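You operate a simulated robot arm through the tools that you are given. There is no shell and no other tool. Be economical: measure what you need, move in short steps, check, and stop when the job is done.

You are at the controls of a simulated robot arm. One attempt, no reset.

Task
Put things in order on the side counter top. At the end: the silver pourer stands on top of the grey iron weight; the brown roll from the side counter top stands on top of the brown wooden spool; the white egg is on the green plate; the brown walnut from the side counter top is on the white saucer; whatever was shut is shut again. Leave all else as you found it, and nothing knocked over.

The check looks at the end state, three seconds after you hand in, the way a careful person would. Anything else that was tipped, shoved, dropped, spilled or broken makes it a failure.

Robot
A 6-joint arm with a two-finger parallel gripper, fixed in place. Base frame: the origin is at the foot of the arm, x ahead of it, y to its left, z up; the work surface is at about z = 0.9. Readings come in m, rad, newtons and seconds.
With the tool pointing down near the work surface it reaches from about 0.36 to 0.76 m from the base axis. Its first joint turns from -1.152 to 1.152 rad. Payload 2.45 kg.
The tool frame sits at the grasp point between the pads (the TCP): z along the fingers, y along the line on which they close. The tips reach 0.024 m beyond it. The gripper opens to 0.068 m. The fingers are 0.017 m wide and 0.01 m thick; the gripper's body (0.04 by 0.07 m) begins 0.041 m behind the TCP.
Orientation is that of the tool frame in the base frame, as a unit quaternion [x, y, z, w]. With the fingers straight down and closing along the base's y, the tool's x points along the base's -x, its y along +y and its z along -z.

Tools
- The arm moves only by the tool apply_moves. Its argument "commands" is a list of rows, each a list of 3 entries, a list of its own where there are three numbers: the shift along the base's x, y, z in units of 20 mm (1.0 is 20 mm), then the turn, a rotation vector about the base's x, y, z in units of 8 degrees (1.0 is 8 degrees), then the closure, from 0 (fully open) to 1 (shut). In form: [[[tx, ty, tz], [rx, ry, rz], fingers], ...]. A call has 1 to 12 rows; each row shifts and turns the commanded pose from where the row before left it. A call with a number of a shift or a turn outside -1 to 1 is refused whole. Each row takes 0.2 s and may step no farther than 0.05 m and 0.15 rad from the row before; otherwise, or with a gripper value out of range, the whole call is refused. A pose out of reach is approached as far as the arm can. The call stops where the force on the tool passes 40 N (or 10 N more than at its start, if that is more) or the arm is blocked; 0.2 s more then pass. The fingers move at their own pace (about 0.108 m/s each) and stop on an object; they squeeze with about 31 N. The grip force told is the motor's: it shows also when the fingers shut on nothing. Time passes only in rows, and 0.2 s behind the last, so rows that do not move let the fingers close. It gives the time, the measured TCP pose, the force on the tool (base axes), the opening and the grip force at its end, in the units of the frame above (readings bear some noise).
- Cameras (640 x 400 px; columns grow to the right, rows downward): "scene" is fixed at [0.1779, 0.4315, 1.4536]; the picture's right is [-0.58, -0.81, 0.00], its down [-0.54, 0.39, -0.74] and it looks along [0.61, -0.43, -0.67] (base axes); focal length 244 px, centre (320, 200). "wrist" rides on the gripper at [0.084, 0.011, -0.075] in the tool frame; the picture's right is [-0.13, 0.99, 0.00], its down [-0.60, -0.08, -0.79] and it looks along [-0.79, -0.10, 0.61] (tool axes); focal length 251 px, centre (320, 200).
- get_image(camera): a new picture of that camera. The clock stands still meanwhile.
- locate(camera, pixels): there is no depth. For up to 12 entries [column, row, z] of the newest picture of that camera ("zoom" is the newest enlarged one), the place [x, y] in the base frame at which the ray of that pixel passes the height z, good to about 0.003 m. The clock stands still meanwhile.
- zoom(camera, box): a new picture of the part [left, top, right, bottom] of that camera's present view, enlarged. The clock stands still meanwhile.
- close_job(): hands the job in; it is judged then, once.

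Go step by step. Measure first, check grasps and placings, and put right what went wrong. The budget is 80 turns and 38 pictures, counting those below and the enlarged ones. Unless the task says otherwise, let go and move clear before handing in, and close with one line.

The tools are called as name(argument=value, ...) on one line, values as JSON. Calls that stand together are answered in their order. apply_moves: Moves the arm, as the interface text tells. Its arguments: {"type":"object","properties":{"commands":{"type":"array","items":{"type":"array"}}},"required":["commands"]} The other tools are called the same way: get_image (camera) takes a picture; locate (camera, pixels) gives the place at which the rays of pixels pass given heights; zoom (camera, box) takes an enlarged picture of a part of a camera's view; close_job () hands the job in.

At the start:

```text
t: 0.0
ee_pos: [0.4237, 0.1034, 1.2154]
tcp_rot: [0.0, 1.0, 0.0, 0.0]
contact_force: [0.1, -0.1, -0.3]
width: 0.068
grasp_force: 0.0
```

scene: 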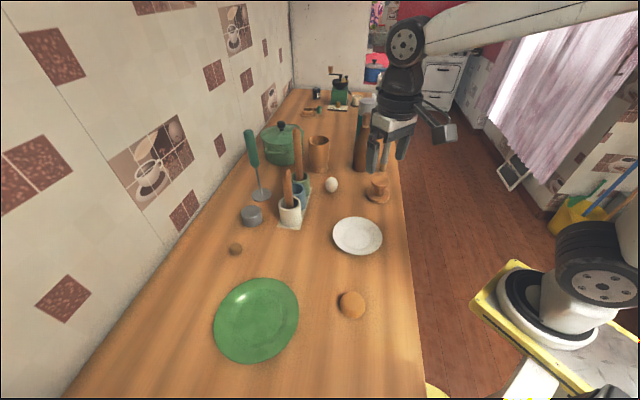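
wrist: 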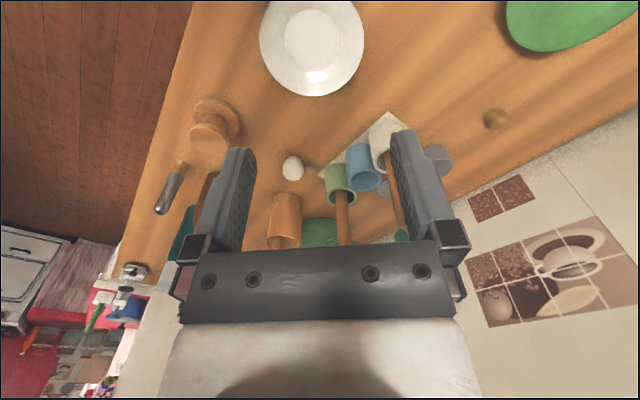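

The scene shows a green plate (255,320), white saucer (357,235), roll (351,304), walnut (235,249), egg (331,185), grey weight (251,215), spool (378,188); the silver pourer is not clear yet. I'll zoom to identify it.

zoom(camera="scene", box=[220, 120, 420, 245])

zoom(camera="scene", box=[290, 60, 450, 160])

zoom(camera="wrist", box=[120, 80, 460, 292])

```text
3.20 times, centred on (320, 182) of scene
```

zoom: 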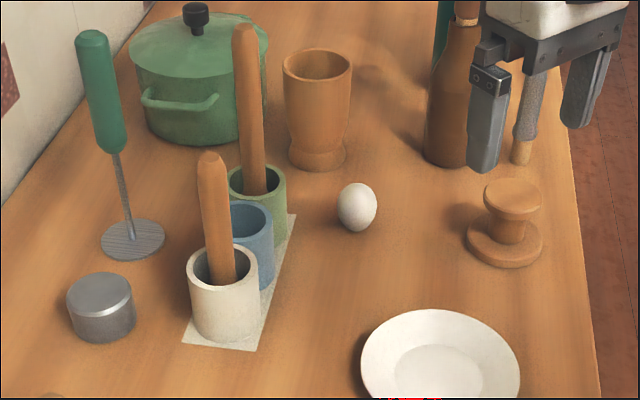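

```text
4.00 times, centred on (370, 110) of scene
```

zoom: 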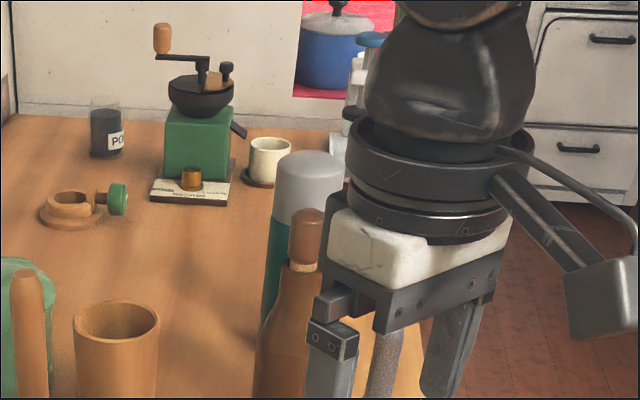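

```text
1.88 times, centred on (290, 186) of wrist
```

zoom: 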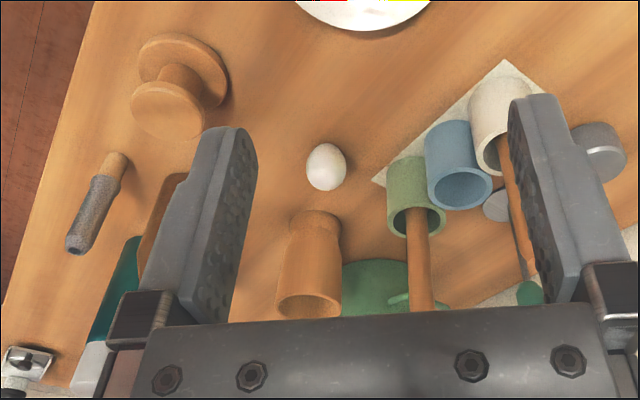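

The pourer looks to be the grey stick with a cork foot, right behind the gripper (scene ≈(383,165)). I'll locate everything on the counter plane.

locate(camera="scene", pixels=[[351, 306, 0.92], [235, 250, 0.91], [331, 187, 0.92], [252, 211, 0.935], [250, 223, 0.9], [380, 181, 0.95], [378, 198, 0.9], [357, 237, 0.91], [255, 320, 0.91], [383, 168, 0.9], [351, 318, 0.9], [331, 192, 0.9]])

locate(camera="wrist", pixels=[[293, 168, 0.92], [181, 165, 0.9], [161, 210, 0.98], [215, 122, 0.9], [208, 138, 0.95], [495, 119, 0.91], [314, 50, 0.91]])

```text
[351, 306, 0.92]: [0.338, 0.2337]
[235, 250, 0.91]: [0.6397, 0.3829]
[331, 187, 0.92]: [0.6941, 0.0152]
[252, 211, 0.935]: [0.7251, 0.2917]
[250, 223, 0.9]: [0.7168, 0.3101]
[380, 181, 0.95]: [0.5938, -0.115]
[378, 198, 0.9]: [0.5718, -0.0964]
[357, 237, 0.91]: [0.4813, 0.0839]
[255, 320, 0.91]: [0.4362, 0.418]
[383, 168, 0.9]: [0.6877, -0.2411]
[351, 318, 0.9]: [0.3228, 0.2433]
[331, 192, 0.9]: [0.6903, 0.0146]
```

```text
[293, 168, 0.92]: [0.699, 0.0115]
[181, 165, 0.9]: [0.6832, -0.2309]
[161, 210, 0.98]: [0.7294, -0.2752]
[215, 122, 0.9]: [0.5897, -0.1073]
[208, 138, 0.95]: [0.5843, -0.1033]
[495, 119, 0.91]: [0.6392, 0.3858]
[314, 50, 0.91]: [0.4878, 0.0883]
```

Positions agree between cameras: roll (0.338,0.234), walnut (0.640,0.384), egg (0.697,0.013), spool (0.588,-0.107), pourer (0.685,-0.235), weight (0.722,0.30). I'll move above the roll, which also clears the view of the pourer.

apply_moves(commands=[[[-0.61, 0.93, -0.8], [0, 0, 0], 0], [[-0.61, 0.93, -0.8], [0, 0, 0], 0], [[-0.61, 0.93, -0.8], [0, 0, 0], 0], [[-0.61, 0.93, -0.8], [0, 0, 0], 0], [[-0.61, 0.93, -0.8], [0, 0, 0], 0], [[-0.61, 0.93, -0.8], [0, 0, 0], 0], [[-0.61, 0.93, -0.8], [0, 0, 0], 0]])

zoom(camera="scene", box=[320, 90, 440, 210])

get_image(camera="scene")

```text
t: 1.6
ee_pos: [0.3368, 0.2325, 1.1031]
tcp_rot: [0.0, 1.0, 0.0, 0.0]
contact_force: [-0.2, -0.2, -0.3]
width: 0.068
grasp_force: 0.0
```

```text
3.33 times, centred on (380, 150) of scene
```

zoom: 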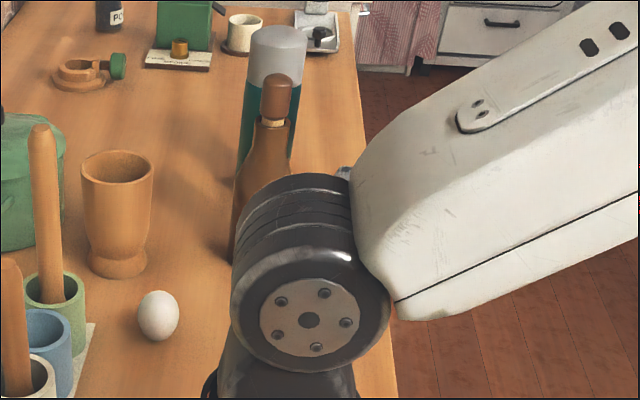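

```text
31 pictures are left
```

scene: 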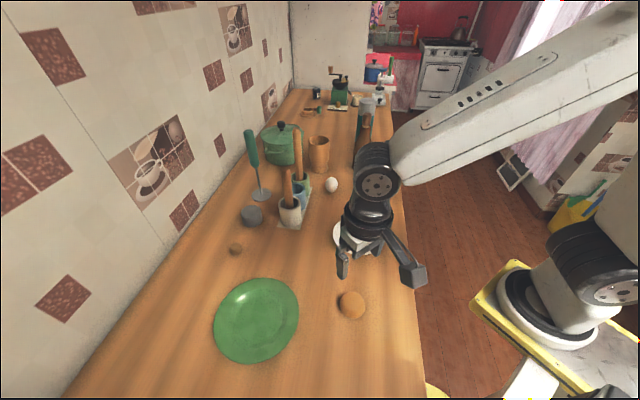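

The arm hangs above the roll at (351,304), which looks about 28 px ≈ 0.06 m wide. I'll measure it closely.

zoom(camera="scene", box=[310, 270, 390, 330])

get_image(camera="wrist")

```text
6.67 times, centred on (350, 300) of scene
```

zoom: 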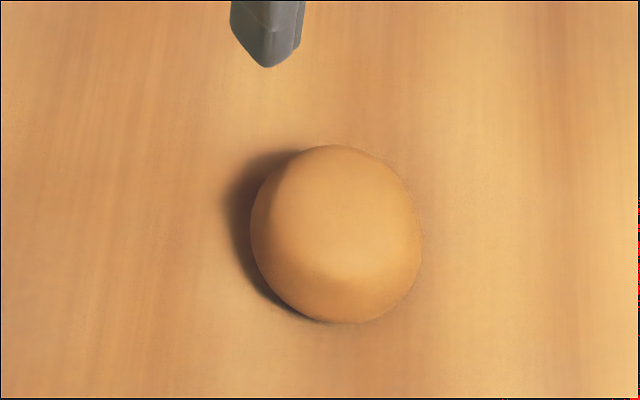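

```text
29 pictures are left
```

wrist: 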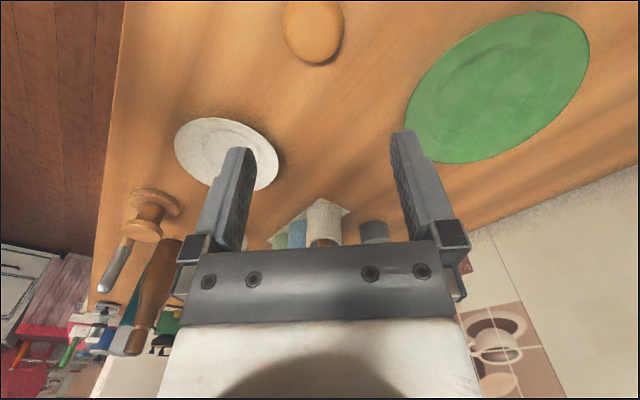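

The roll spans zoom columns 250–421, rows 145–323. I'll locate its edges at plausible heights, and from the wrist view too.

locate(camera="zoom", pixels=[[250, 230, 0.915], [421, 232, 0.915], [335, 145, 0.93], [335, 323, 0.905], [335, 235, 0.92]])

locate(camera="wrist", pixels=[[281, 20, 0.915], [341, 20, 0.915], [312, 64, 0.91], [313, 25, 0.92]])

```text
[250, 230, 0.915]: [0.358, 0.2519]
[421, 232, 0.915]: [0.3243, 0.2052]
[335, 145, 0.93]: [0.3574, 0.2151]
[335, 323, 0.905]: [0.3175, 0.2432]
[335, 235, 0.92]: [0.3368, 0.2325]
```

```text
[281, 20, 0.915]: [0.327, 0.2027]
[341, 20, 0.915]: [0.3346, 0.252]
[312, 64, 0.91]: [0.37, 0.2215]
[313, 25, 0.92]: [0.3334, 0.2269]
```

Roll centre ≈ (0.339,0.2285), diameter ≈ 0.055. I'll descend around it to TCP z≈0.93.

apply_moves(commands=[[[0.1, -0.2, -1], [0, 0, 0], 0], [[0, 0, -1], [0, 0, 0], 0], [[0, 0, -1], [0, 0, 0], 0], [[0, 0, -1], [0, 0, 0], 0], [[0, 0, -1], [0, 0, 0], 0], [[0, 0, -1], [0, 0, 0], 0], [[0, 0, 0], [0, 0, 0], 0]])

zoom(camera="wrist", box=[160, 0, 480, 200])

```text
t: 3.2
ee_pos: [0.3391, 0.2286, 0.9838]
tcp_rot: [0.0, 1.0, 0.0, 0.001]
contact_force: [0.8, -0.4, -0.2]
width: 0.0679
grasp_force: 0.1
```

```text
2.00 times, centred on (320, 100) of wrist
```

zoom: 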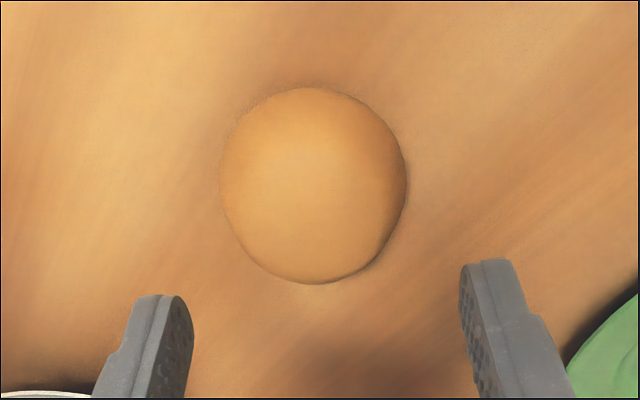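

locate(camera="zoom", pixels=[[219, 185, 0.915], [407, 185, 0.915], [312, 284, 0.905], [305, 87, 0.92], [312, 185, 0.92]])

```text
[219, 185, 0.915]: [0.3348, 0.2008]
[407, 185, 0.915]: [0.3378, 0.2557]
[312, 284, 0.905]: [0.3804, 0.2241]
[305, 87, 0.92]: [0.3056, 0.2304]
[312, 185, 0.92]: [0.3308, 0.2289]
```

The roll is centred at y≈0.2285 between the fingers. Descending to z≈0.928 and closing.

apply_moves(commands=[[[0, 0, -0.9], [0, 0, 0], 0], [[0, 0, -0.9], [0, 0, 0], 0], [[0, 0, -0.95], [0, 0, 0], 0], [[0, 0, 0], [0, 0, 0], 0], [[0, 0, 0], [0, 0, 0], 0.4], [[0, 0, 0], [0, 0, 0], 0.4], [[0, 0, 0], [0, 0, 0], 0.4]])

```text
t: 4.8
ee_pos: [0.3387, 0.23, 0.9292]
tcp_rot: [0.0, 1.0, 0.0, -0.001]
contact_force: [-0.3, 0.0, -0.2]
width: 0.0564
grasp_force: 30.9
```

Roll is gripped (width 0.056). Lifting and carrying toward the spool.

apply_moves(commands=[[[0, 0, 1], [0, 0, 0], 0.4], [[0, 0, 1], [0, 0, 0], 0.4], [[0, 0, 1], [0, 0, 0], 0.4], [[0.3, -0.4, 1], [0, 0, 0], 0.4], [[0.7, -0.94, 1], [0, 0, 0], 0.4], [[0.7, -0.94, 1], [0, 0, 0], 0.4], [[0.7, -0.94, 1], [0, 0, 0], 0.4], [[0.7, -0.94, 0], [0, 0, 0], 0.4], [[0.7, -0.94, 0], [0, 0, 0], 0.4], [[0.7, -0.94, 0], [0, 0, 0], 0.4], [[0.7, -0.94, 0], [0, 0, 0], 0.4]])

apply_moves(commands=[[[0.7, -0.94, 0], [0, 0, 0], 0.4], [[0.7, -0.94, 0], [0, 0, 0], 0.4], [[0.7, -0.94, 0], [0, 0, 0], 0.4], [[0.7, -0.94, 0], [0, 0, 0], 0.4], [[0.7, -0.94, 0], [0, 0, 0], 0.4], [[0, 0, 0], [0, 0, 0], 0.4]])

get_image(camera="wrist")

zoom(camera="scene", box=[330, 120, 430, 220])

```text
t: 7.2
ee_pos: [0.445, 0.0881, 1.0673]
tcp_rot: [0.0, 1.0, 0.0, 0.0]
contact_force: [-0.1, -1.2, -1.0]
width: 0.0567
grasp_force: 30.9
```

```text
t: 8.6
ee_pos: [0.513, -0.0061, 1.0684]
tcp_rot: [0.0, 1.0, 0.0, 0.0]
contact_force: [0.4, 0.1, -0.4]
width: 0.0564
grasp_force: 31.4
```

```text
27 pictures are left
```

wrist: 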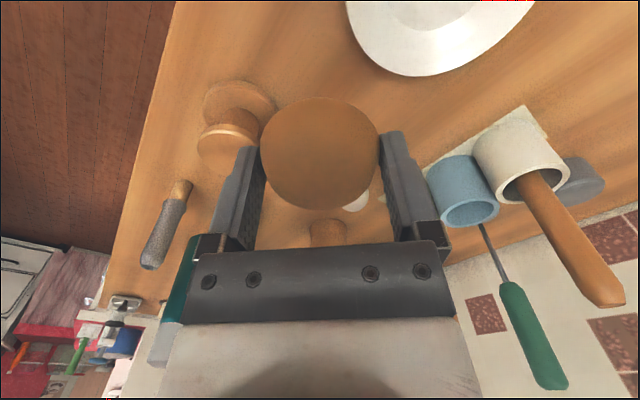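

```text
4.00 times, centred on (380, 170) of scene
```

zoom: 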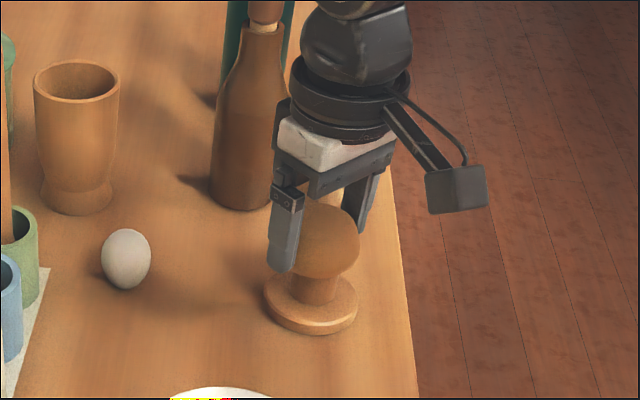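

The spool is visible at wrist (228,145) and its base at (240,105). I'll triangulate the spool top's height using both cameras.

zoom(camera="wrist", box=[170, 60, 330, 160])

locate(camera="scene", pixels=[[380.3, 180.4, 0.94], [380.3, 180.4, 0.95], [380.3, 180.4, 0.96], [380.3, 180.4, 0.97], [377.8, 195, 0.91]])

```text
4.00 times, centred on (250, 110) of wrist
```

zoom: 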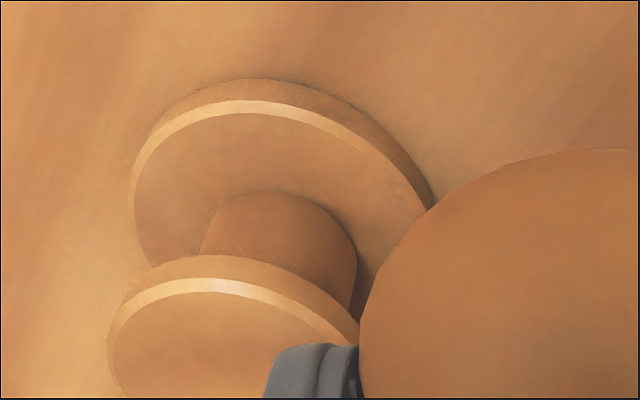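

```text
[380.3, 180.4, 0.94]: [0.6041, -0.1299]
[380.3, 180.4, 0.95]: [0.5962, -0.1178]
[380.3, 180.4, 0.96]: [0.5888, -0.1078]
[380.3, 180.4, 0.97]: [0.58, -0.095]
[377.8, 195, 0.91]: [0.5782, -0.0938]
```

locate(camera="zoom", pixels=[[281, 222, 0.91], [132, 200, 0.91], [432, 212, 0.91], [255, 105, 0.91], [235, 372, 0.95], [235, 372, 0.96], [235, 372, 0.97], [108, 360, 0.96], [362, 345, 0.96], [215, 285, 0.96], [215, 285, 0.95]])

locate(camera="scene", pixels=[[377.75, 194.25, 0.91], [366, 194, 0.91], [389.5, 194, 0.91], [377.7, 203.5, 0.9]])

```text
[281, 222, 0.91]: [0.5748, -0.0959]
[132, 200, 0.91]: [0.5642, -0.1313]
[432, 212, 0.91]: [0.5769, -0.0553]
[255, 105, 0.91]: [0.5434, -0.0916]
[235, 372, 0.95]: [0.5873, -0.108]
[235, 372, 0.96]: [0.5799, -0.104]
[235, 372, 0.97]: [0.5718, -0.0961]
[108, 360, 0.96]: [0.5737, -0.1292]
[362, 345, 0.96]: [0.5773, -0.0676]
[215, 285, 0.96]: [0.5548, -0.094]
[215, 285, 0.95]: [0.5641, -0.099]
```

```text
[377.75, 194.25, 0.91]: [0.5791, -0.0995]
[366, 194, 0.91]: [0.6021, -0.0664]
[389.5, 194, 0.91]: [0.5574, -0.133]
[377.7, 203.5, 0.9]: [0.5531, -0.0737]
```

Spool centre ≈ (0.580,-0.098) with its top at z≈0.965. Moving directly above it, then I'll look before lowering.

apply_moves(commands=[[[0.68, -0.92, 0], [0, 0, 0], 0.4], [[0.68, -0.92, 0], [0, 0, 0], 0.4], [[0.68, -0.92, 0], [0, 0, 0], 0.4], [[0.68, -0.92, 0], [0, 0, 0], 0.4], [[0.68, -0.92, 0], [0, 0, 0], 0.4], [[0, 0, -0.8], [0, 0, 0], 0.4], [[0, 0, -0.8], [0, 0, 0], 0.4], [[0, 0, 0], [0, 0, 0], 0.4]])

zoom(camera="scene", box=[330, 120, 430, 220])

zoom(camera="wrist", box=[160, 60, 480, 260])

```text
t: 10.4
ee_pos: [0.5813, -0.0965, 1.0368]
tcp_rot: [-0.001, 1.0, -0.001, 0.0]
contact_force: [-0.9, -0.5, -1.3]
width: 0.0564
grasp_force: 31.2
```

```text
4.00 times, centred on (380, 170) of scene
```

zoom: 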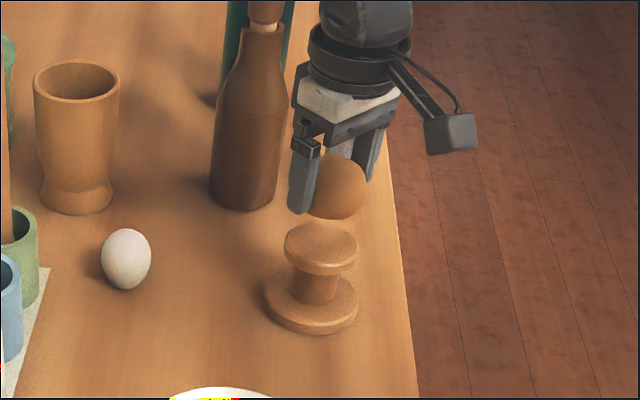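

```text
2.00 times, centred on (320, 160) of wrist
```

zoom: 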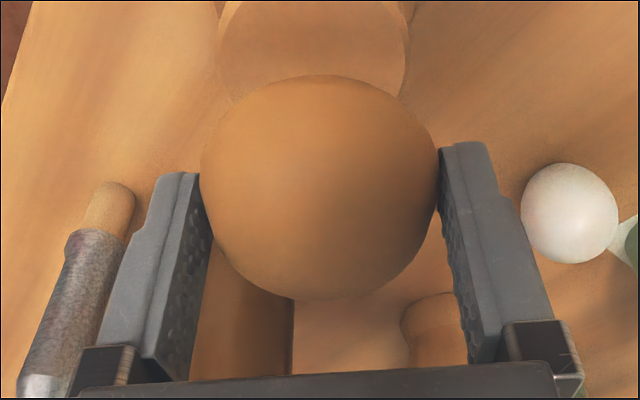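

locate(camera="zoom", pixels=[[218, 50, 0.965], [408, 50, 0.965], [200, 180, 1.025], [438, 180, 1.025]])

locate(camera="scene", pixels=[[380.25, 180.75, 0.965], [371, 180.75, 0.965], [389.5, 180.75, 0.965]])

```text
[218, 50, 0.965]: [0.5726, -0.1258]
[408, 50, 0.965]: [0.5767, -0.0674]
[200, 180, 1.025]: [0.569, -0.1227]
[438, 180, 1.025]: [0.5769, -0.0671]
```

```text
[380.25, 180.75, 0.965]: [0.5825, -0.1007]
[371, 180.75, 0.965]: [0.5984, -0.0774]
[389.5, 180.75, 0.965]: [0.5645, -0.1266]
```

Aligned within a few mm. Lowering in small steps, watching force.

apply_moves(commands=[[[0, 0, -0.6], [0, 0, 0], 0.4], [[0, -0.05, -0.6], [0, 0, 0], 0.4], [[0, 0, -0.4], [0, 0, 0], 0.4], [[0, 0, -0.2], [0, 0, 0], 0.4], [[0, 0, 0], [0, 0, 0], 0.4]])

```text
t: 11.6
ee_pos: [0.5808, -0.0972, 0.9992]
tcp_rot: [0.0, 1.0, 0.0, -0.001]
contact_force: [0.3, 0.1, -0.3]
width: 0.0565
grasp_force: 31.4
```

apply_moves(commands=[[[0, 0, -0.1], [0, 0, 0], 0.4], [[0, 0, -0.1], [0, 0, 0], 0.4], [[0, 0, 0], [0, 0, 0], 0.4]])

zoom(camera="scene", box=[355, 140, 405, 210])

```text
t: 12.4
ee_pos: [0.5816, -0.0976, 0.9972]
tcp_rot: [0.0, 1.0, 0.0, 0.001]
contact_force: [-4.8, 1.2, 16.0]
width: 0.0566
grasp_force: 31.6
```

```text
5.71 times, centred on (380, 175) of scene
```

zoom: 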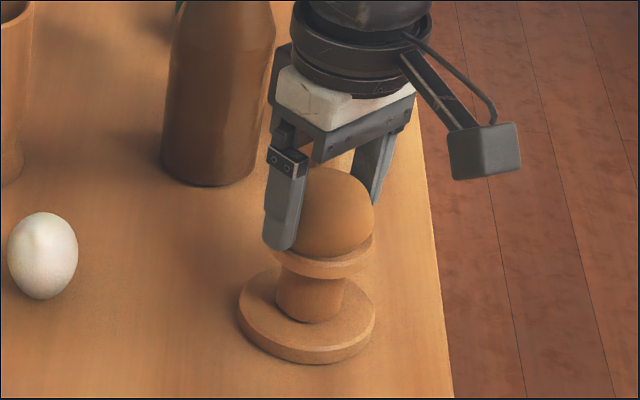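

Contact at 16 N; the roll rests on the spool top. Easing force, opening and rising.

apply_moves(commands=[[[0, 0, 0.08], [0, 0, 0], 0.4], [[0, 0, 0], [0, 0, 0], 0.15], [[0, 0, 0], [0, 0, 0], 0.05], [[0, 0, 0], [0, 0, 0], 0], [[0, 0, 0], [0, 0, 0], 0], [[0, 0, 0.5], [0, 0, 0], 0], [[0, 0, 1], [0, 0, 0], 0], [[0, 0, 1], [0, 0, 0], 0], [[0, 0, 1], [0, 0, 0], 0], [[-0.5, 0.5, 1], [0, 0, 0], 0], [[-0.5, 1, 1], [0, 0, 0], 0], [[0, 1, 0], [0, 0, 0], 0]])

zoom(camera="scene", box=[300, 120, 430, 220])

```text
t: 15.0
ee_pos: [0.5633, -0.0469, 1.1076]
tcp_rot: [0.0, 1.0, 0.0, 0.0]
contact_force: [0.2, 0.1, 0.2]
width: 0.0679
grasp_force: 0.2
```

```text
4.00 times, centred on (365, 170) of scene
```

zoom: 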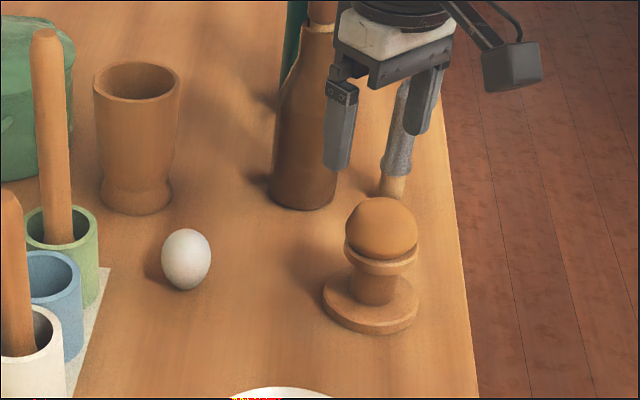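

The roll stands on the spool. Next the egg: I'll locate it plus nearby obstacles (cups' tray corner, wooden cup, green cup) from this view.

locate(camera="zoom", pixels=[[186, 260, 0.922], [161, 260, 0.922], [211, 260, 0.922], [110, 268, 0.9], [98, 290, 0.95], [62, 218, 0.95], [137, 205, 0.9], [137, 78, 1.0], [45, 35, 1.08], [305, 190, 0.9], [393, 188, 0.9], [186, 290, 0.9]])

get_image(camera="wrist")

```text
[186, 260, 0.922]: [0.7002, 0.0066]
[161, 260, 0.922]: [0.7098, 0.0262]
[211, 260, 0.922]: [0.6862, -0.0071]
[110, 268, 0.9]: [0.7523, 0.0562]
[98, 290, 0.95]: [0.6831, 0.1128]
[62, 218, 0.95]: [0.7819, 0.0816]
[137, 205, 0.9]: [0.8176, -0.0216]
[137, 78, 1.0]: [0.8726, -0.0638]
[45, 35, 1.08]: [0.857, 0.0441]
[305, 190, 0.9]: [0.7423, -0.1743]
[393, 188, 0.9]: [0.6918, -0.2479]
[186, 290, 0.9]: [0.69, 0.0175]
```

```text
20 pictures are left
```

wrist: 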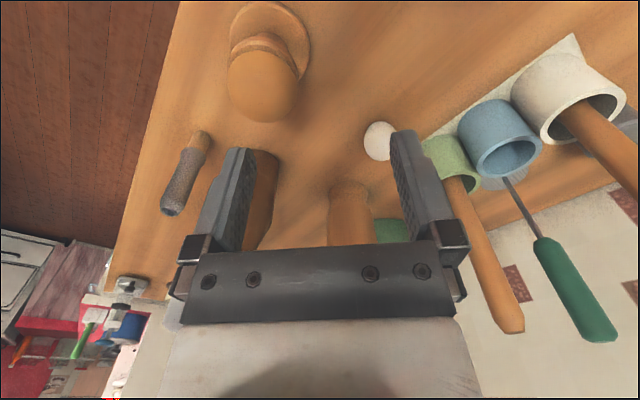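

The egg is at wrist (378,141). Moving above it (0.697,0.012) to z≈1.06 then checking.

locate(camera="wrist", pixels=[[380, 141, 0.922], [365, 141, 0.922], [378, 161, 0.91]])

apply_moves(commands=[[[0.96, 0.42, -0.3], [0, 0, 0], 0], [[0.96, 0.42, -0.3], [0, 0, 0], 0], [[0.96, 0.42, -0.3], [0, 0, 0], 0], [[0.96, 0.42, -0.3], [0, 0, 0], 0], [[0.96, 0.42, -0.3], [0, 0, 0], 0], [[0.96, 0.42, -0.3], [0, 0, 0], 0], [[0.96, 0.42, -0.3], [0, 0, 0], 0], [[0, 0, 0], [0, 0, 0], 0]])

zoom(camera="wrist", box=[160, 0, 480, 200])

```text
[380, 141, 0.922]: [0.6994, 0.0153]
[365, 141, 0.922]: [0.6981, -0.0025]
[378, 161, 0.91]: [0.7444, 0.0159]
```

```text
t: 16.8
ee_pos: [0.696, 0.0107, 1.065]
tcp_rot: [0.0, 1.0, 0.0, 0.0]
contact_force: [-0.3, 0.0, 0.1]
width: 0.0679
grasp_force: 0.1
```

```text
2.00 times, centred on (320, 100) of wrist
```

zoom: 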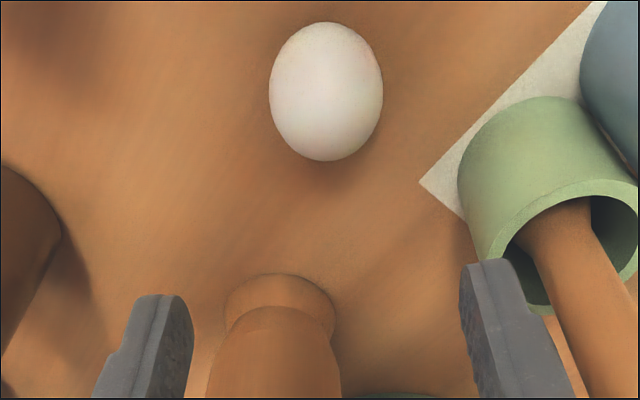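

locate(camera="zoom", pixels=[[269, 92, 0.921], [383, 92, 0.921], [326, 92, 0.921], [322, 22, 0.921], [330, 161, 0.921], [420, 184, 0.9], [458, 180, 0.94]])

```text
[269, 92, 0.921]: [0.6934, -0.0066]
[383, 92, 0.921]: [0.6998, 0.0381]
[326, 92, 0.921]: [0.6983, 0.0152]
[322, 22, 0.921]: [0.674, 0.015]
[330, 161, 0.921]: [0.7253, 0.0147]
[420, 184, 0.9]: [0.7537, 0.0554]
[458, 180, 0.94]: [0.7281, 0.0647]
```

Egg centre ≈ (0.698,0.0155), 0.045 wide across y; fingers clear the tray. Descending to z≈0.93 and closing.

apply_moves(commands=[[[0.1, 0.24, -1], [0, 0, 0], 0], [[0, 0, -1], [0, 0, 0], 0], [[0, 0, -1], [0, 0, 0], 0], [[0, 0, -1], [0, 0, 0], 0], [[0, 0, -1], [0, 0, 0], 0], [[0, 0, -1], [0, 0, 0], 0], [[0, 0, -0.75], [0, 0, 0], 0], [[0, 0, 0], [0, 0, 0], 0], [[0, 0, 0], [0, 0, 0], 0.35], [[0, 0, 0], [0, 0, 0], 0.42], [[0, 0, 0], [0, 0, 0], 0.42], [[0, 0, 0], [0, 0, 0], 0.42]])

```text
t: 19.4
ee_pos: [0.6968, 0.0179, 0.9306]
tcp_rot: [0.0, 1.0, -0.001, 0.0]
contact_force: [0.1, -0.8, -0.1]
width: 0.0409
grasp_force: 8.6
```

The egg is held at width 0.041. Tightening slightly, lifting, and retracting inward before going to the plate.

apply_moves(commands=[[[0, 0, 0], [0, 0, 0], 0.46], [[0, 0, 0.6], [0, 0, 0], 0.46], [[0, 0, 1], [0, 0, 0], 0.46], [[0, 0, 1], [0, 0, 0], 0.46], [[-0.5, 0, 1], [0, 0, 0], 0.46], [[-1, 0, 1], [0, 0, 0], 0.46], [[-1, 0, 0.5], [0, 0, 0], 0.46], [[-1, 0.3, 0], [0, 0, 0], 0.46], [[-1, 0.6, 0], [0, 0, 0], 0.46], [[-1, 1, 0], [0, 0, 0], 0.46], [[-1, 1, 0], [0, 0, 0], 0.46], [[-1, 1, 0], [0, 0, 0], 0.46]])

apply_moves(commands=[[[-1, 1, 0], [0, 0, 0], 0.46], [[-1, 1, 0], [0, 0, 0], 0.46], [[-1, 1, 0], [0, 0, 0], 0.46], [[-1, 1, 0], [0, 0, 0], 0.46], [[-1, 1, 0], [0, 0, 0], 0.46], [[0, 1, 0], [0, 0, 0], 0.46], [[0, 1, 0], [0, 0, 0], 0.46], [[0, 1, 0], [0, 0, 0], 0.46], [[0, 1, 0], [0, 0, 0], 0.46], [[0, 1, 0], [0, 0, 0], 0.46], [[0, 1, 0], [0, 0, 0], 0.46]])

get_image(camera="wrist")

```text
t: 22.0
ee_pos: [0.5512, 0.0945, 1.0314]
tcp_rot: [0.0, 1.0, 0.001, 0.0]
contact_force: [0.4, 0.3, -1.7]
width: 0.0408
grasp_force: 9.3
```

```text
t: 24.4
ee_pos: [0.4465, 0.3163, 1.0333]
tcp_rot: [0.0, 1.0, -0.001, 0.0]
contact_force: [-0.1, 0.6, 0.3]
width: 0.0406
grasp_force: 9.2
```

```text
18 pictures are left
```

wrist: 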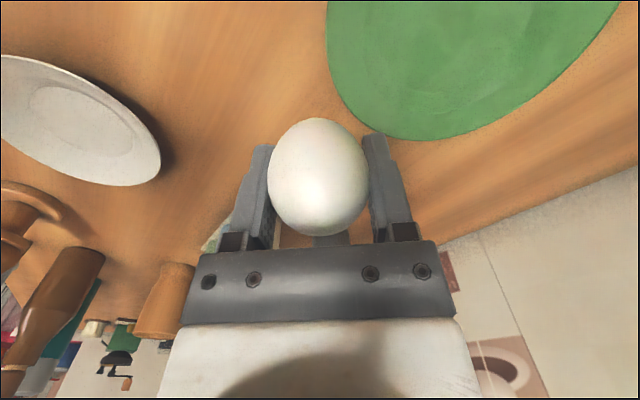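

Egg held well above the counter; plate centre estimated (0.436,0.418). Moving over it and descending to z≈0.95.

apply_moves(commands=[[[-0.1, 1, 0], [0, 0, 0], 0.46], [[-0.1, 1, 0], [0, 0, 0], 0.46], [[-0.1, 1, 0], [0, 0, 0], 0.46], [[-0.1, 1, 0], [0, 0, 0], 0.46], [[-0.1, 1, 0], [0, 0, 0], 0.46], [[0, 0, -1], [0, 0, 0], 0.46], [[0, 0, -1], [0, 0, 0], 0.46], [[0, 0, -1], [0, 0, 0], 0.46], [[0, 0, -0.8], [0, 0, 0], 0.46], [[0, 0, 0], [0, 0, 0], 0.46]])

get_image(camera="scene")

```text
t: 26.6
ee_pos: [0.4383, 0.415, 0.957]
tcp_rot: [-0.001, 1.0, 0.0, 0.0]
contact_force: [-0.1, -0.2, -0.4]
width: 0.0403
grasp_force: 9.1
```

```text
17 pictures are left
```

scene: 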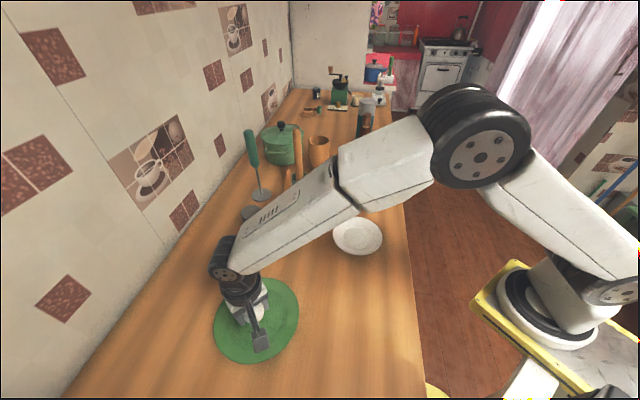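

Gripper is over the middle of the plate. Lowering in small steps.

apply_moves(commands=[[[0, 0, -0.2], [0, 0, 0], 0.46], [[0, 0, -0.2], [0, 0, 0], 0.46], [[0, 0, -0.2], [0, 0, 0], 0.46], [[0, 0, 0], [0, 0, 0], 0.46]])

```text
t: 27.6
ee_pos: [0.4392, 0.4152, 0.9429]
tcp_rot: [0.001, 1.0, 0.0, 0.001]
contact_force: [0.7, -0.4, -1.1]
width: 0.0402
grasp_force: 9.0
```

apply_moves(commands=[[[0, 0, -0.15], [0, 0, 0], 0.46], [[0, 0, 0], [0, 0, 0], 0.46]])

```text
t: 28.2
ee_pos: [0.4386, 0.4142, 0.9415]
tcp_rot: [0.0, 1.0, 0.0, 0.0]
contact_force: [0.1, 0.5, -0.6]
width: 0.0405
grasp_force: 8.9
```

apply_moves(commands=[[[0, 0, -0.15], [0, 0, 0], 0.46], [[0, 0, 0], [0, 0, 0], 0.46]])

zoom(camera="wrist", box=[160, 40, 480, 240])

```text
t: 28.8
ee_pos: [0.4388, 0.4145, 0.9383]
tcp_rot: [0.0, 1.0, 0.0, 0.001]
contact_force: [0.3, 1.0, -0.6]
width: 0.0404
grasp_force: 9.2
```

```text
2.00 times, centred on (320, 140) of wrist
```

zoom: 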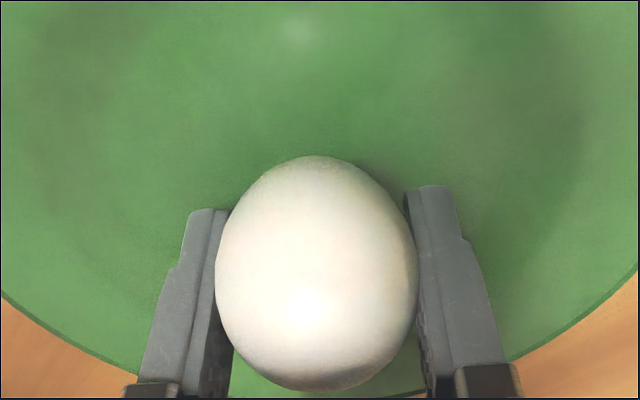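

Still no contact; continuing down.

apply_moves(commands=[[[0, 0, -0.1], [0, 0, 0], 0.46], [[0, 0, 0], [0, 0, 0], 0.46]])

apply_moves(commands=[[[0, 0, -0.1], [0, 0, 0], 0.46], [[0, 0, 0], [0, 0, 0], 0.46]])

```text
t: 29.4
ee_pos: [0.4388, 0.4139, 0.9362]
tcp_rot: [0.0, 1.0, 0.0, -0.001]
contact_force: [-0.4, 0.1, -0.6]
width: 0.0402
grasp_force: 9.2
```

```text
t: 30.0
ee_pos: [0.4402, 0.4145, 0.9345]
tcp_rot: [-0.001, 1.0, 0.0, 0.001]
contact_force: [-0.1, -3.0, 8.2]
width: 0.0403
grasp_force: 9.2
```

Contact at 8 N (z 0.9345). Releasing gently and rising.

apply_moves(commands=[[[0, 0, 0.04], [0, 0, 0], 0.4], [[0, 0, 0], [0, 0, 0], 0.36], [[0, 0, 0], [0, 0, 0], 0.3], [[0, 0, 0], [0, 0, 0], 0.2], [[0, 0, 0], [0, 0, 0], 0.05], [[0, 0, 0.3], [0, 0, 0], 0], [[0, 0, 0.7], [0, 0, 0], 0], [[0, 0, 1], [0, 0, 0], 0], [[0, 0, 1], [0, 0, 0], 0], [[0, 0, 1], [0, 0, 0], 0], [[0, 0, 1], [0, 0, 0], 0], [[0, 0, 1], [0, 0, 0], 0]])

get_image(camera="wrist")

```text
t: 32.6
ee_pos: [0.4388, 0.415, 1.0538]
tcp_rot: [0.001, 1.0, 0.0, 0.0]
contact_force: [-0.1, -0.3, 0.6]
width: 0.0681
grasp_force: 0.1
```

```text
15 pictures are left
```

wrist: 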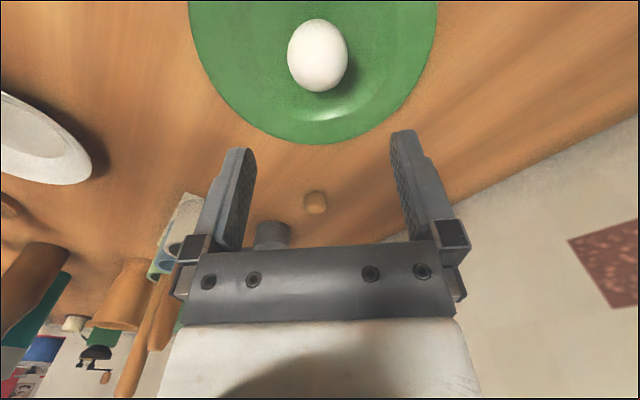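

The egg rests on the plate. Next the walnut at (315,202) in this view; locating it, the weight and the wall edge.

locate(camera="wrist", pixels=[[315, 202, 0.915], [304, 202, 0.915], [327, 202, 0.915], [272, 228, 0.94], [255, 228, 0.94], [290, 228, 0.94], [272, 225, 0.935], [272, 225, 0.945]])

locate(camera="scene", pixels=[[176, 250, 0.9], [200, 218, 0.9]])

zoom(camera="scene", box=[200, 180, 320, 260])

```text
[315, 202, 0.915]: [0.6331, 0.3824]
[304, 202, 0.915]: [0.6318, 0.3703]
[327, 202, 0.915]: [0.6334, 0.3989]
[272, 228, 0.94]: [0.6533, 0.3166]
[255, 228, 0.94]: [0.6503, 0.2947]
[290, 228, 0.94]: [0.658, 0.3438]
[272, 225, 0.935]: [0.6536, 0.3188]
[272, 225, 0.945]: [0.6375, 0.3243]
```

```text
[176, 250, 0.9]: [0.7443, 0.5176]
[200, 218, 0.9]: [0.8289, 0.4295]
```

```text
5.00 times, centred on (260, 220) of scene
```

zoom: 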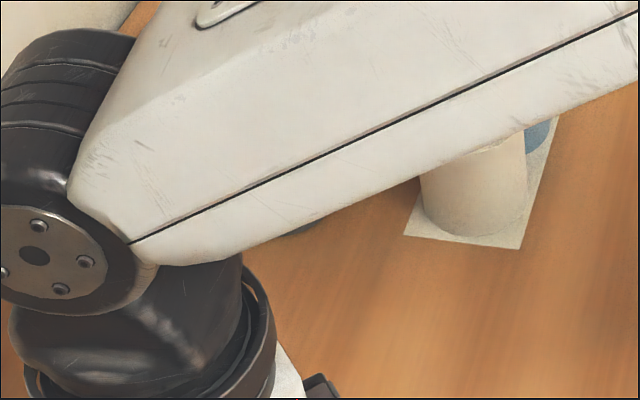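

Walnut ≈ (0.638,0.384), wall well away. Moving over it at z≈1.0.

apply_moves(commands=[[[1, -0.15, 0], [0, 0, 0], 0], [[1, -0.15, 0], [0, 0, 0], 0], [[1, -0.15, 0], [0, 0, 0], 0], [[1, -0.15, 0], [0, 0, 0], 0], [[1, -0.15, 0], [0, 0, 0], 0], [[1, -0.15, 0], [0, 0, 0], 0], [[1, -0.15, -0.5], [0, 0, 0], 0], [[1, -0.15, -0.7], [0, 0, 0], 0], [[1, -0.15, -0.7], [0, 0, 0], 0], [[0.9, -0.15, -0.7], [0, 0, 0], 0], [[0, 0, 0], [0, 0, 0], 0]])

get_image(camera="wrist")

```text
t: 35.0
ee_pos: [0.6385, 0.3856, 1.0023]
tcp_rot: [0.0, 1.0, 0.0, 0.0]
contact_force: [0.4, -0.1, 0.7]
width: 0.068
grasp_force: 0.1
```

```text
13 pictures are left
```

wrist: 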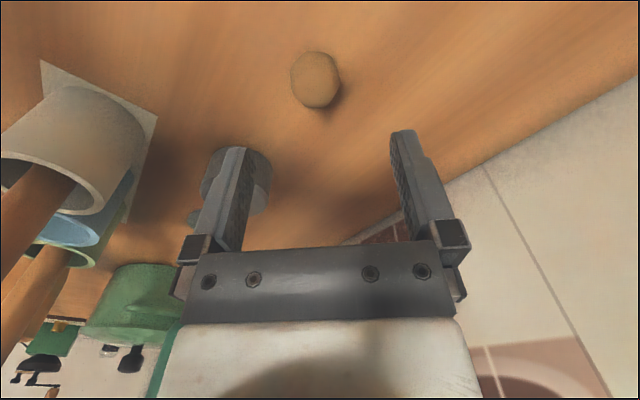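

locate(camera="wrist", pixels=[[291, 80, 0.915], [341, 80, 0.915], [316, 80, 0.915], [316, 52, 0.915], [316, 109, 0.91], [255, 153, 0.935], [272, 180, 0.93], [255, 205, 0.91]])

```text
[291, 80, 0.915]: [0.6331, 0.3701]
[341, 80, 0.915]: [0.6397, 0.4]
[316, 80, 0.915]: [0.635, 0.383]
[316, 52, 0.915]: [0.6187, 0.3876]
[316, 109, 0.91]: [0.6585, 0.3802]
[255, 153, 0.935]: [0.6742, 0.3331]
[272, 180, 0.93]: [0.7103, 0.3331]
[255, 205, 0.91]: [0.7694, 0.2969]
```

Walnut centred at (0.637,0.385), ~0.03 wide. Descending to z≈0.927 and closing.

apply_moves(commands=[[[-0.05, 0, -1], [0, 0, 0], 0], [[0, 0, -1], [0, 0, 0], 0], [[0, 0, -1], [0, 0, 0], 0], [[0, 0, -0.75], [0, 0, 0], 0.2], [[0, 0, 0], [0, 0, 0], 0.3], [[0, 0, 0], [0, 0, 0], 0.6], [[0, 0, 0], [0, 0, 0], 0.65], [[0, 0, 0], [0, 0, 0], 0.65]])

```text
t: 36.8
ee_pos: [0.6352, 0.3842, 0.9282]
tcp_rot: [0.0, 1.0, 0.0, 0.0]
contact_force: [1.0, -0.1, 0.3]
width: 0.0289
grasp_force: 31.0
```

Walnut gripped (0.029). Lifting and carrying inward, then toward the saucer.

apply_moves(commands=[[[0, 0, 1], [0, 0, 0], 0.65], [[0, 0, 1], [0, 0, 0], 0.65], [[0, 0, 1], [0, 0, 0], 0.65], [[-0.9, 0, 1], [0, 0, 0], 0.65], [[-0.9, -0.4, 1], [0, 0, 0], 0.65], [[-0.9, -0.6, 0], [0, 0, 0], 0.65], [[-0.9, -0.8, 0], [0, 0, 0], 0.65], [[-0.9, -1, 0], [0, 0, 0], 0.65], [[-0.9, -1, 0], [0, 0, 0], 0.65], [[-0.9, -1, 0], [0, 0, 0], 0.65], [[-0.9, -1, 0], [0, 0, 0], 0.65], [[-0.2, -1, 0], [0, 0, 0], 0.65]])

apply_moves(commands=[[[0, -1, 0], [0, 0, 0], 0.65], [[0, -1, 0], [0, 0, 0], 0.65], [[0, -1, 0], [0, 0, 0], 0.65], [[0, -1, 0], [0, 0, 0], 0.65], [[0, -1, 0], [0, 0, 0], 0.65], [[0, 0, 0], [0, 0, 0], 0.65]])

get_image(camera="wrist")

```text
t: 39.4
ee_pos: [0.486, 0.2479, 1.0285]
tcp_rot: [0.0, 1.0, 0.0, 0.0]
contact_force: [-0.3, -0.3, -0.4]
width: 0.0291
grasp_force: 30.7
```

```text
t: 40.8
ee_pos: [0.488, 0.149, 1.0291]
tcp_rot: [0.001, 1.0, 0.0, 0.0]
contact_force: [-0.5, 0.8, -0.3]
width: 0.0293
grasp_force: 30.5
```

```text
12 pictures are left
```

wrist: 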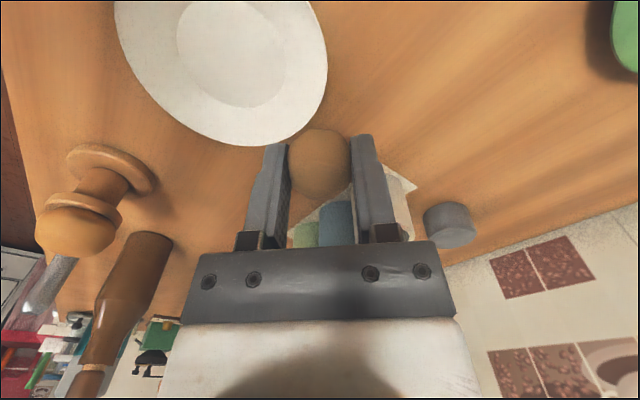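

locate(camera="wrist", pixels=[[235, 52, 0.907], [327, 80, 0.915], [235, 146, 0.915], [178, 50, 0.907], [290, 50, 0.907], [450, 212, 0.94], [425, 222, 0.935], [476, 222, 0.935], [450, 247, 0.9]])

```text
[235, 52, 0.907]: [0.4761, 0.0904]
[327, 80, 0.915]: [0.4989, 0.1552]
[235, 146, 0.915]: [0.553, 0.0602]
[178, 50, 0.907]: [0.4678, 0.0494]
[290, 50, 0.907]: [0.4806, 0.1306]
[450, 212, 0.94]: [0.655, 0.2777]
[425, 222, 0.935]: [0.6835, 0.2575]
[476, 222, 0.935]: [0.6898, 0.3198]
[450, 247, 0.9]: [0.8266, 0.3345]
```

Saucer well centre ≈ (0.479,0.088). Moving over and descending to ~0.945.

apply_moves(commands=[[[-0.1, -0.8, 0], [0, 0, 0], 0.65], [[-0.1, -0.8, 0], [0, 0, 0], 0.65], [[-0.1, -0.8, 0], [0, 0, 0], 0.65], [[-0.1, -0.7, 0], [0, 0, 0], 0.65], [[0, 0, -1], [0, 0, 0], 0.65], [[0, 0, -1], [0, 0, 0], 0.65], [[0, 0, -1], [0, 0, 0], 0.65], [[0, 0, -0.8], [0, 0, 0], 0.65], [[0, 0, -0.3], [0, 0, 0], 0.65], [[0, 0, 0], [0, 0, 0], 0.65]])

apply_moves(commands=[[[0, 0, -0.2], [0, 0, 0], 0.65], [[0, 0, 0], [0, 0, 0], 0.65]])

apply_moves(commands=[[[0, 0, -0.12], [0, 0, 0], 0.65], [[0, 0, 0], [0, 0, 0], 0.65]])

```text
t: 43.0
ee_pos: [0.479, 0.0878, 0.9454]
tcp_rot: [0.0, 1.0, 0.0, 0.0]
contact_force: [0.2, 0.5, -0.2]
width: 0.0291
grasp_force: 31.1
```

```text
t: 43.6
ee_pos: [0.4789, 0.0875, 0.9427]
tcp_rot: [0.0, 1.0, 0.0, 0.0]
contact_force: [0.5, 0.4, 0.0]
width: 0.029
grasp_force: 30.7
```

```text
t: 44.2
ee_pos: [0.4796, 0.0868, 0.9395]
tcp_rot: [0.0, 1.0, 0.001, -0.001]
contact_force: [0.3, -1.1, 0.1]
width: 0.0291
grasp_force: 30.9
```

apply_moves(commands=[[[0, 0, -0.12], [0, 0, 0], 0.65], [[0, 0, 0], [0, 0, 0], 0.65]])

apply_moves(commands=[[[0, 0, -0.1], [0, 0, 0], 0.65], [[0, 0, 0], [0, 0, 0], 0.65]])

apply_moves(commands=[[[0, 0, -0.1], [0, 0, 0], 0.65], [[0, 0, 0], [0, 0, 0], 0.65]])

```text
t: 44.8
ee_pos: [0.4797, 0.0863, 0.936]
tcp_rot: [0.0, 1.0, 0.0, 0.0]
contact_force: [0.2, 0.0, -0.6]
width: 0.0293
grasp_force: 30.8
```

```text
t: 45.4
ee_pos: [0.4794, 0.0852, 0.9341]
tcp_rot: [0.0, 1.0, 0.0, -0.001]
contact_force: [-0.2, -0.1, -0.2]
width: 0.029
grasp_force: 31.0
```

```text
t: 46.0
ee_pos: [0.4796, 0.0862, 0.9331]
tcp_rot: [0.0, 1.0, 0.0, 0.001]
contact_force: [-3.0, 0.0, 14.7]
width: 0.0291
grasp_force: 30.9
```

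Contact at 14.7 N. Opening partway, then rising.

apply_moves(commands=[[[0, 0, 0.08], [0, 0, 0], 0.6], [[0, 0, 0], [0, 0, 0], 0.5], [[0, 0, 0], [0, 0, 0], 0.4], [[0, 0, 0], [0, 0, 0], 0.4], [[0, 0, 0.5], [0, 0, 0], 0.3], [[0, 0, 1], [0, 0, 0], 0.2], [[0, 0, 1], [0, 0, 0], 0], [[0, 0, 1], [0, 0, 0], 0], [[0, 0, 1], [0, 0, 0], 0], [[0, 0, 1], [0, 0, 0], 0], [[0, 0, 1], [0, 0, 0], 0], [[0, 0, 1], [0, 0, 0], 0]])

get_image(camera="wrist")

get_image(camera="scene")

```text
t: 48.6
ee_pos: [0.4811, 0.0868, 1.0842]
tcp_rot: [0.0, 1.0, 0.0, 0.0]
contact_force: [-0.2, -1.0, -0.3]
width: 0.0682
grasp_force: 0.0
```

```text
11 pictures are left
```

wrist: 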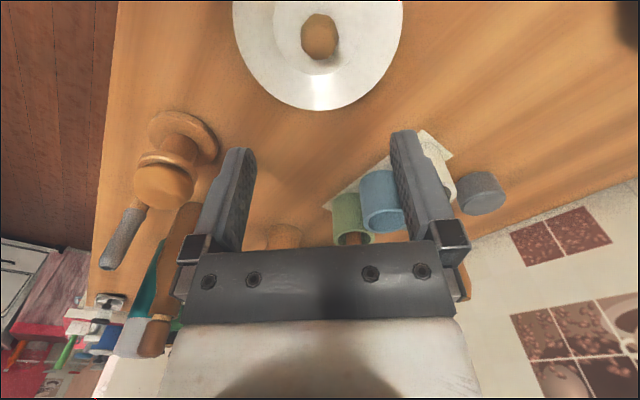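

```text
10 pictures are left
```

scene: 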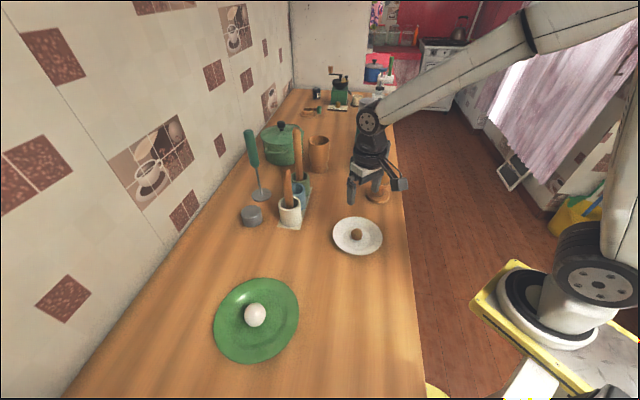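

Egg and walnut are placed, and the rest looks undisturbed. Now the pourer: I'll move toward it with yaw −19° and look, staying above the roll on the spool.

apply_moves(commands=[[[0, -1, 0.7], [0, 0, -0.2], 0], [[0, -1, 0.7], [0, 0, -0.2], 0], [[0, -1, 0.4], [0, 0, -0.2], 0], [[0, -1, 0], [0, 0, -0.2], 0], [[0, -1, 0], [0, 0, -0.2], 0], [[0, -1, 0], [0, 0, -0.2], 0], [[0, -1, 0], [0, 0, -0.2], 0], [[0.5, -1, 0], [0, 0, -0.2], 0], [[0.8, -1, 0], [0, 0, -0.2], 0], [[0.8, -1, 0], [0, 0, -0.2], 0], [[0.8, -1, 0], [0, 0, -0.2], 0], [[0.8, -1, 0], [0, 0, -0.2], 0]])

get_image(camera="wrist")

```text
t: 51.2
ee_pos: [0.5524, -0.1542, 1.1209]
tcp_rot: [0.167, 0.986, 0.0, 0.0]
contact_force: [-0.3, 0.7, -0.1]
width: 0.0679
grasp_force: 0.1
```

```text
9 pictures are left
```

wrist: 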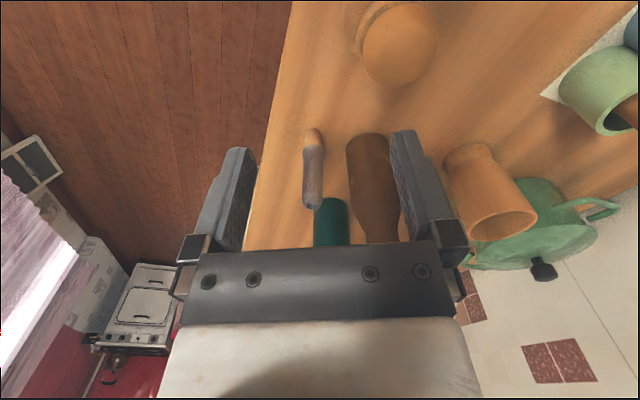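

The pourer shows foot at (314,131) and top at (312,208). Triangulating its foot, height, diameter and the bottle's near edge.

locate(camera="wrist", pixels=[[314, 131, 0.9], [314, 128, 0.9], [306, 140, 0.91], [321, 140, 0.91], [302, 155, 0.94], [324, 155, 0.94], [312, 206, 0.98], [312, 206, 1.0], [312, 206, 1.02], [314, 150, 0.93], [347, 142, 0.9], [365, 134, 0.9]])

zoom(camera="wrist", box=[260, 110, 400, 220])

```text
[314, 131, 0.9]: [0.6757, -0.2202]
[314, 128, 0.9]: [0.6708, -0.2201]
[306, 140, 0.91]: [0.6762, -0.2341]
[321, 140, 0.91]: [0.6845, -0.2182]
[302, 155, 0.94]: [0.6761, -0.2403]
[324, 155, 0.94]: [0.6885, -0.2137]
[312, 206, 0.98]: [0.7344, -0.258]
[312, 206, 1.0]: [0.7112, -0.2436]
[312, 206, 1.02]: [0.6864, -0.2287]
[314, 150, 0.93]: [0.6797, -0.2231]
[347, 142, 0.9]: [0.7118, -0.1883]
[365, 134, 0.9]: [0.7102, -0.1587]
```

```text
3.64 times, centred on (330, 165) of wrist
```

zoom: 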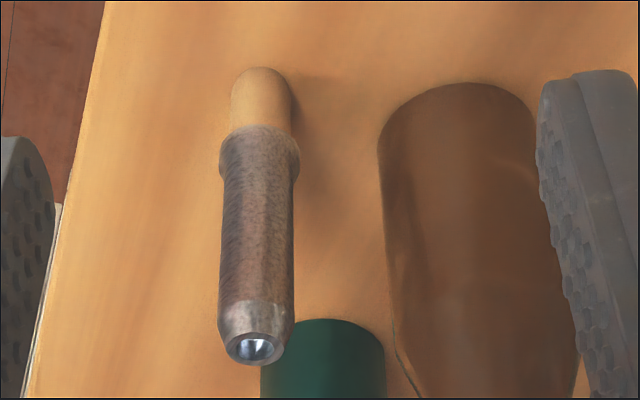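

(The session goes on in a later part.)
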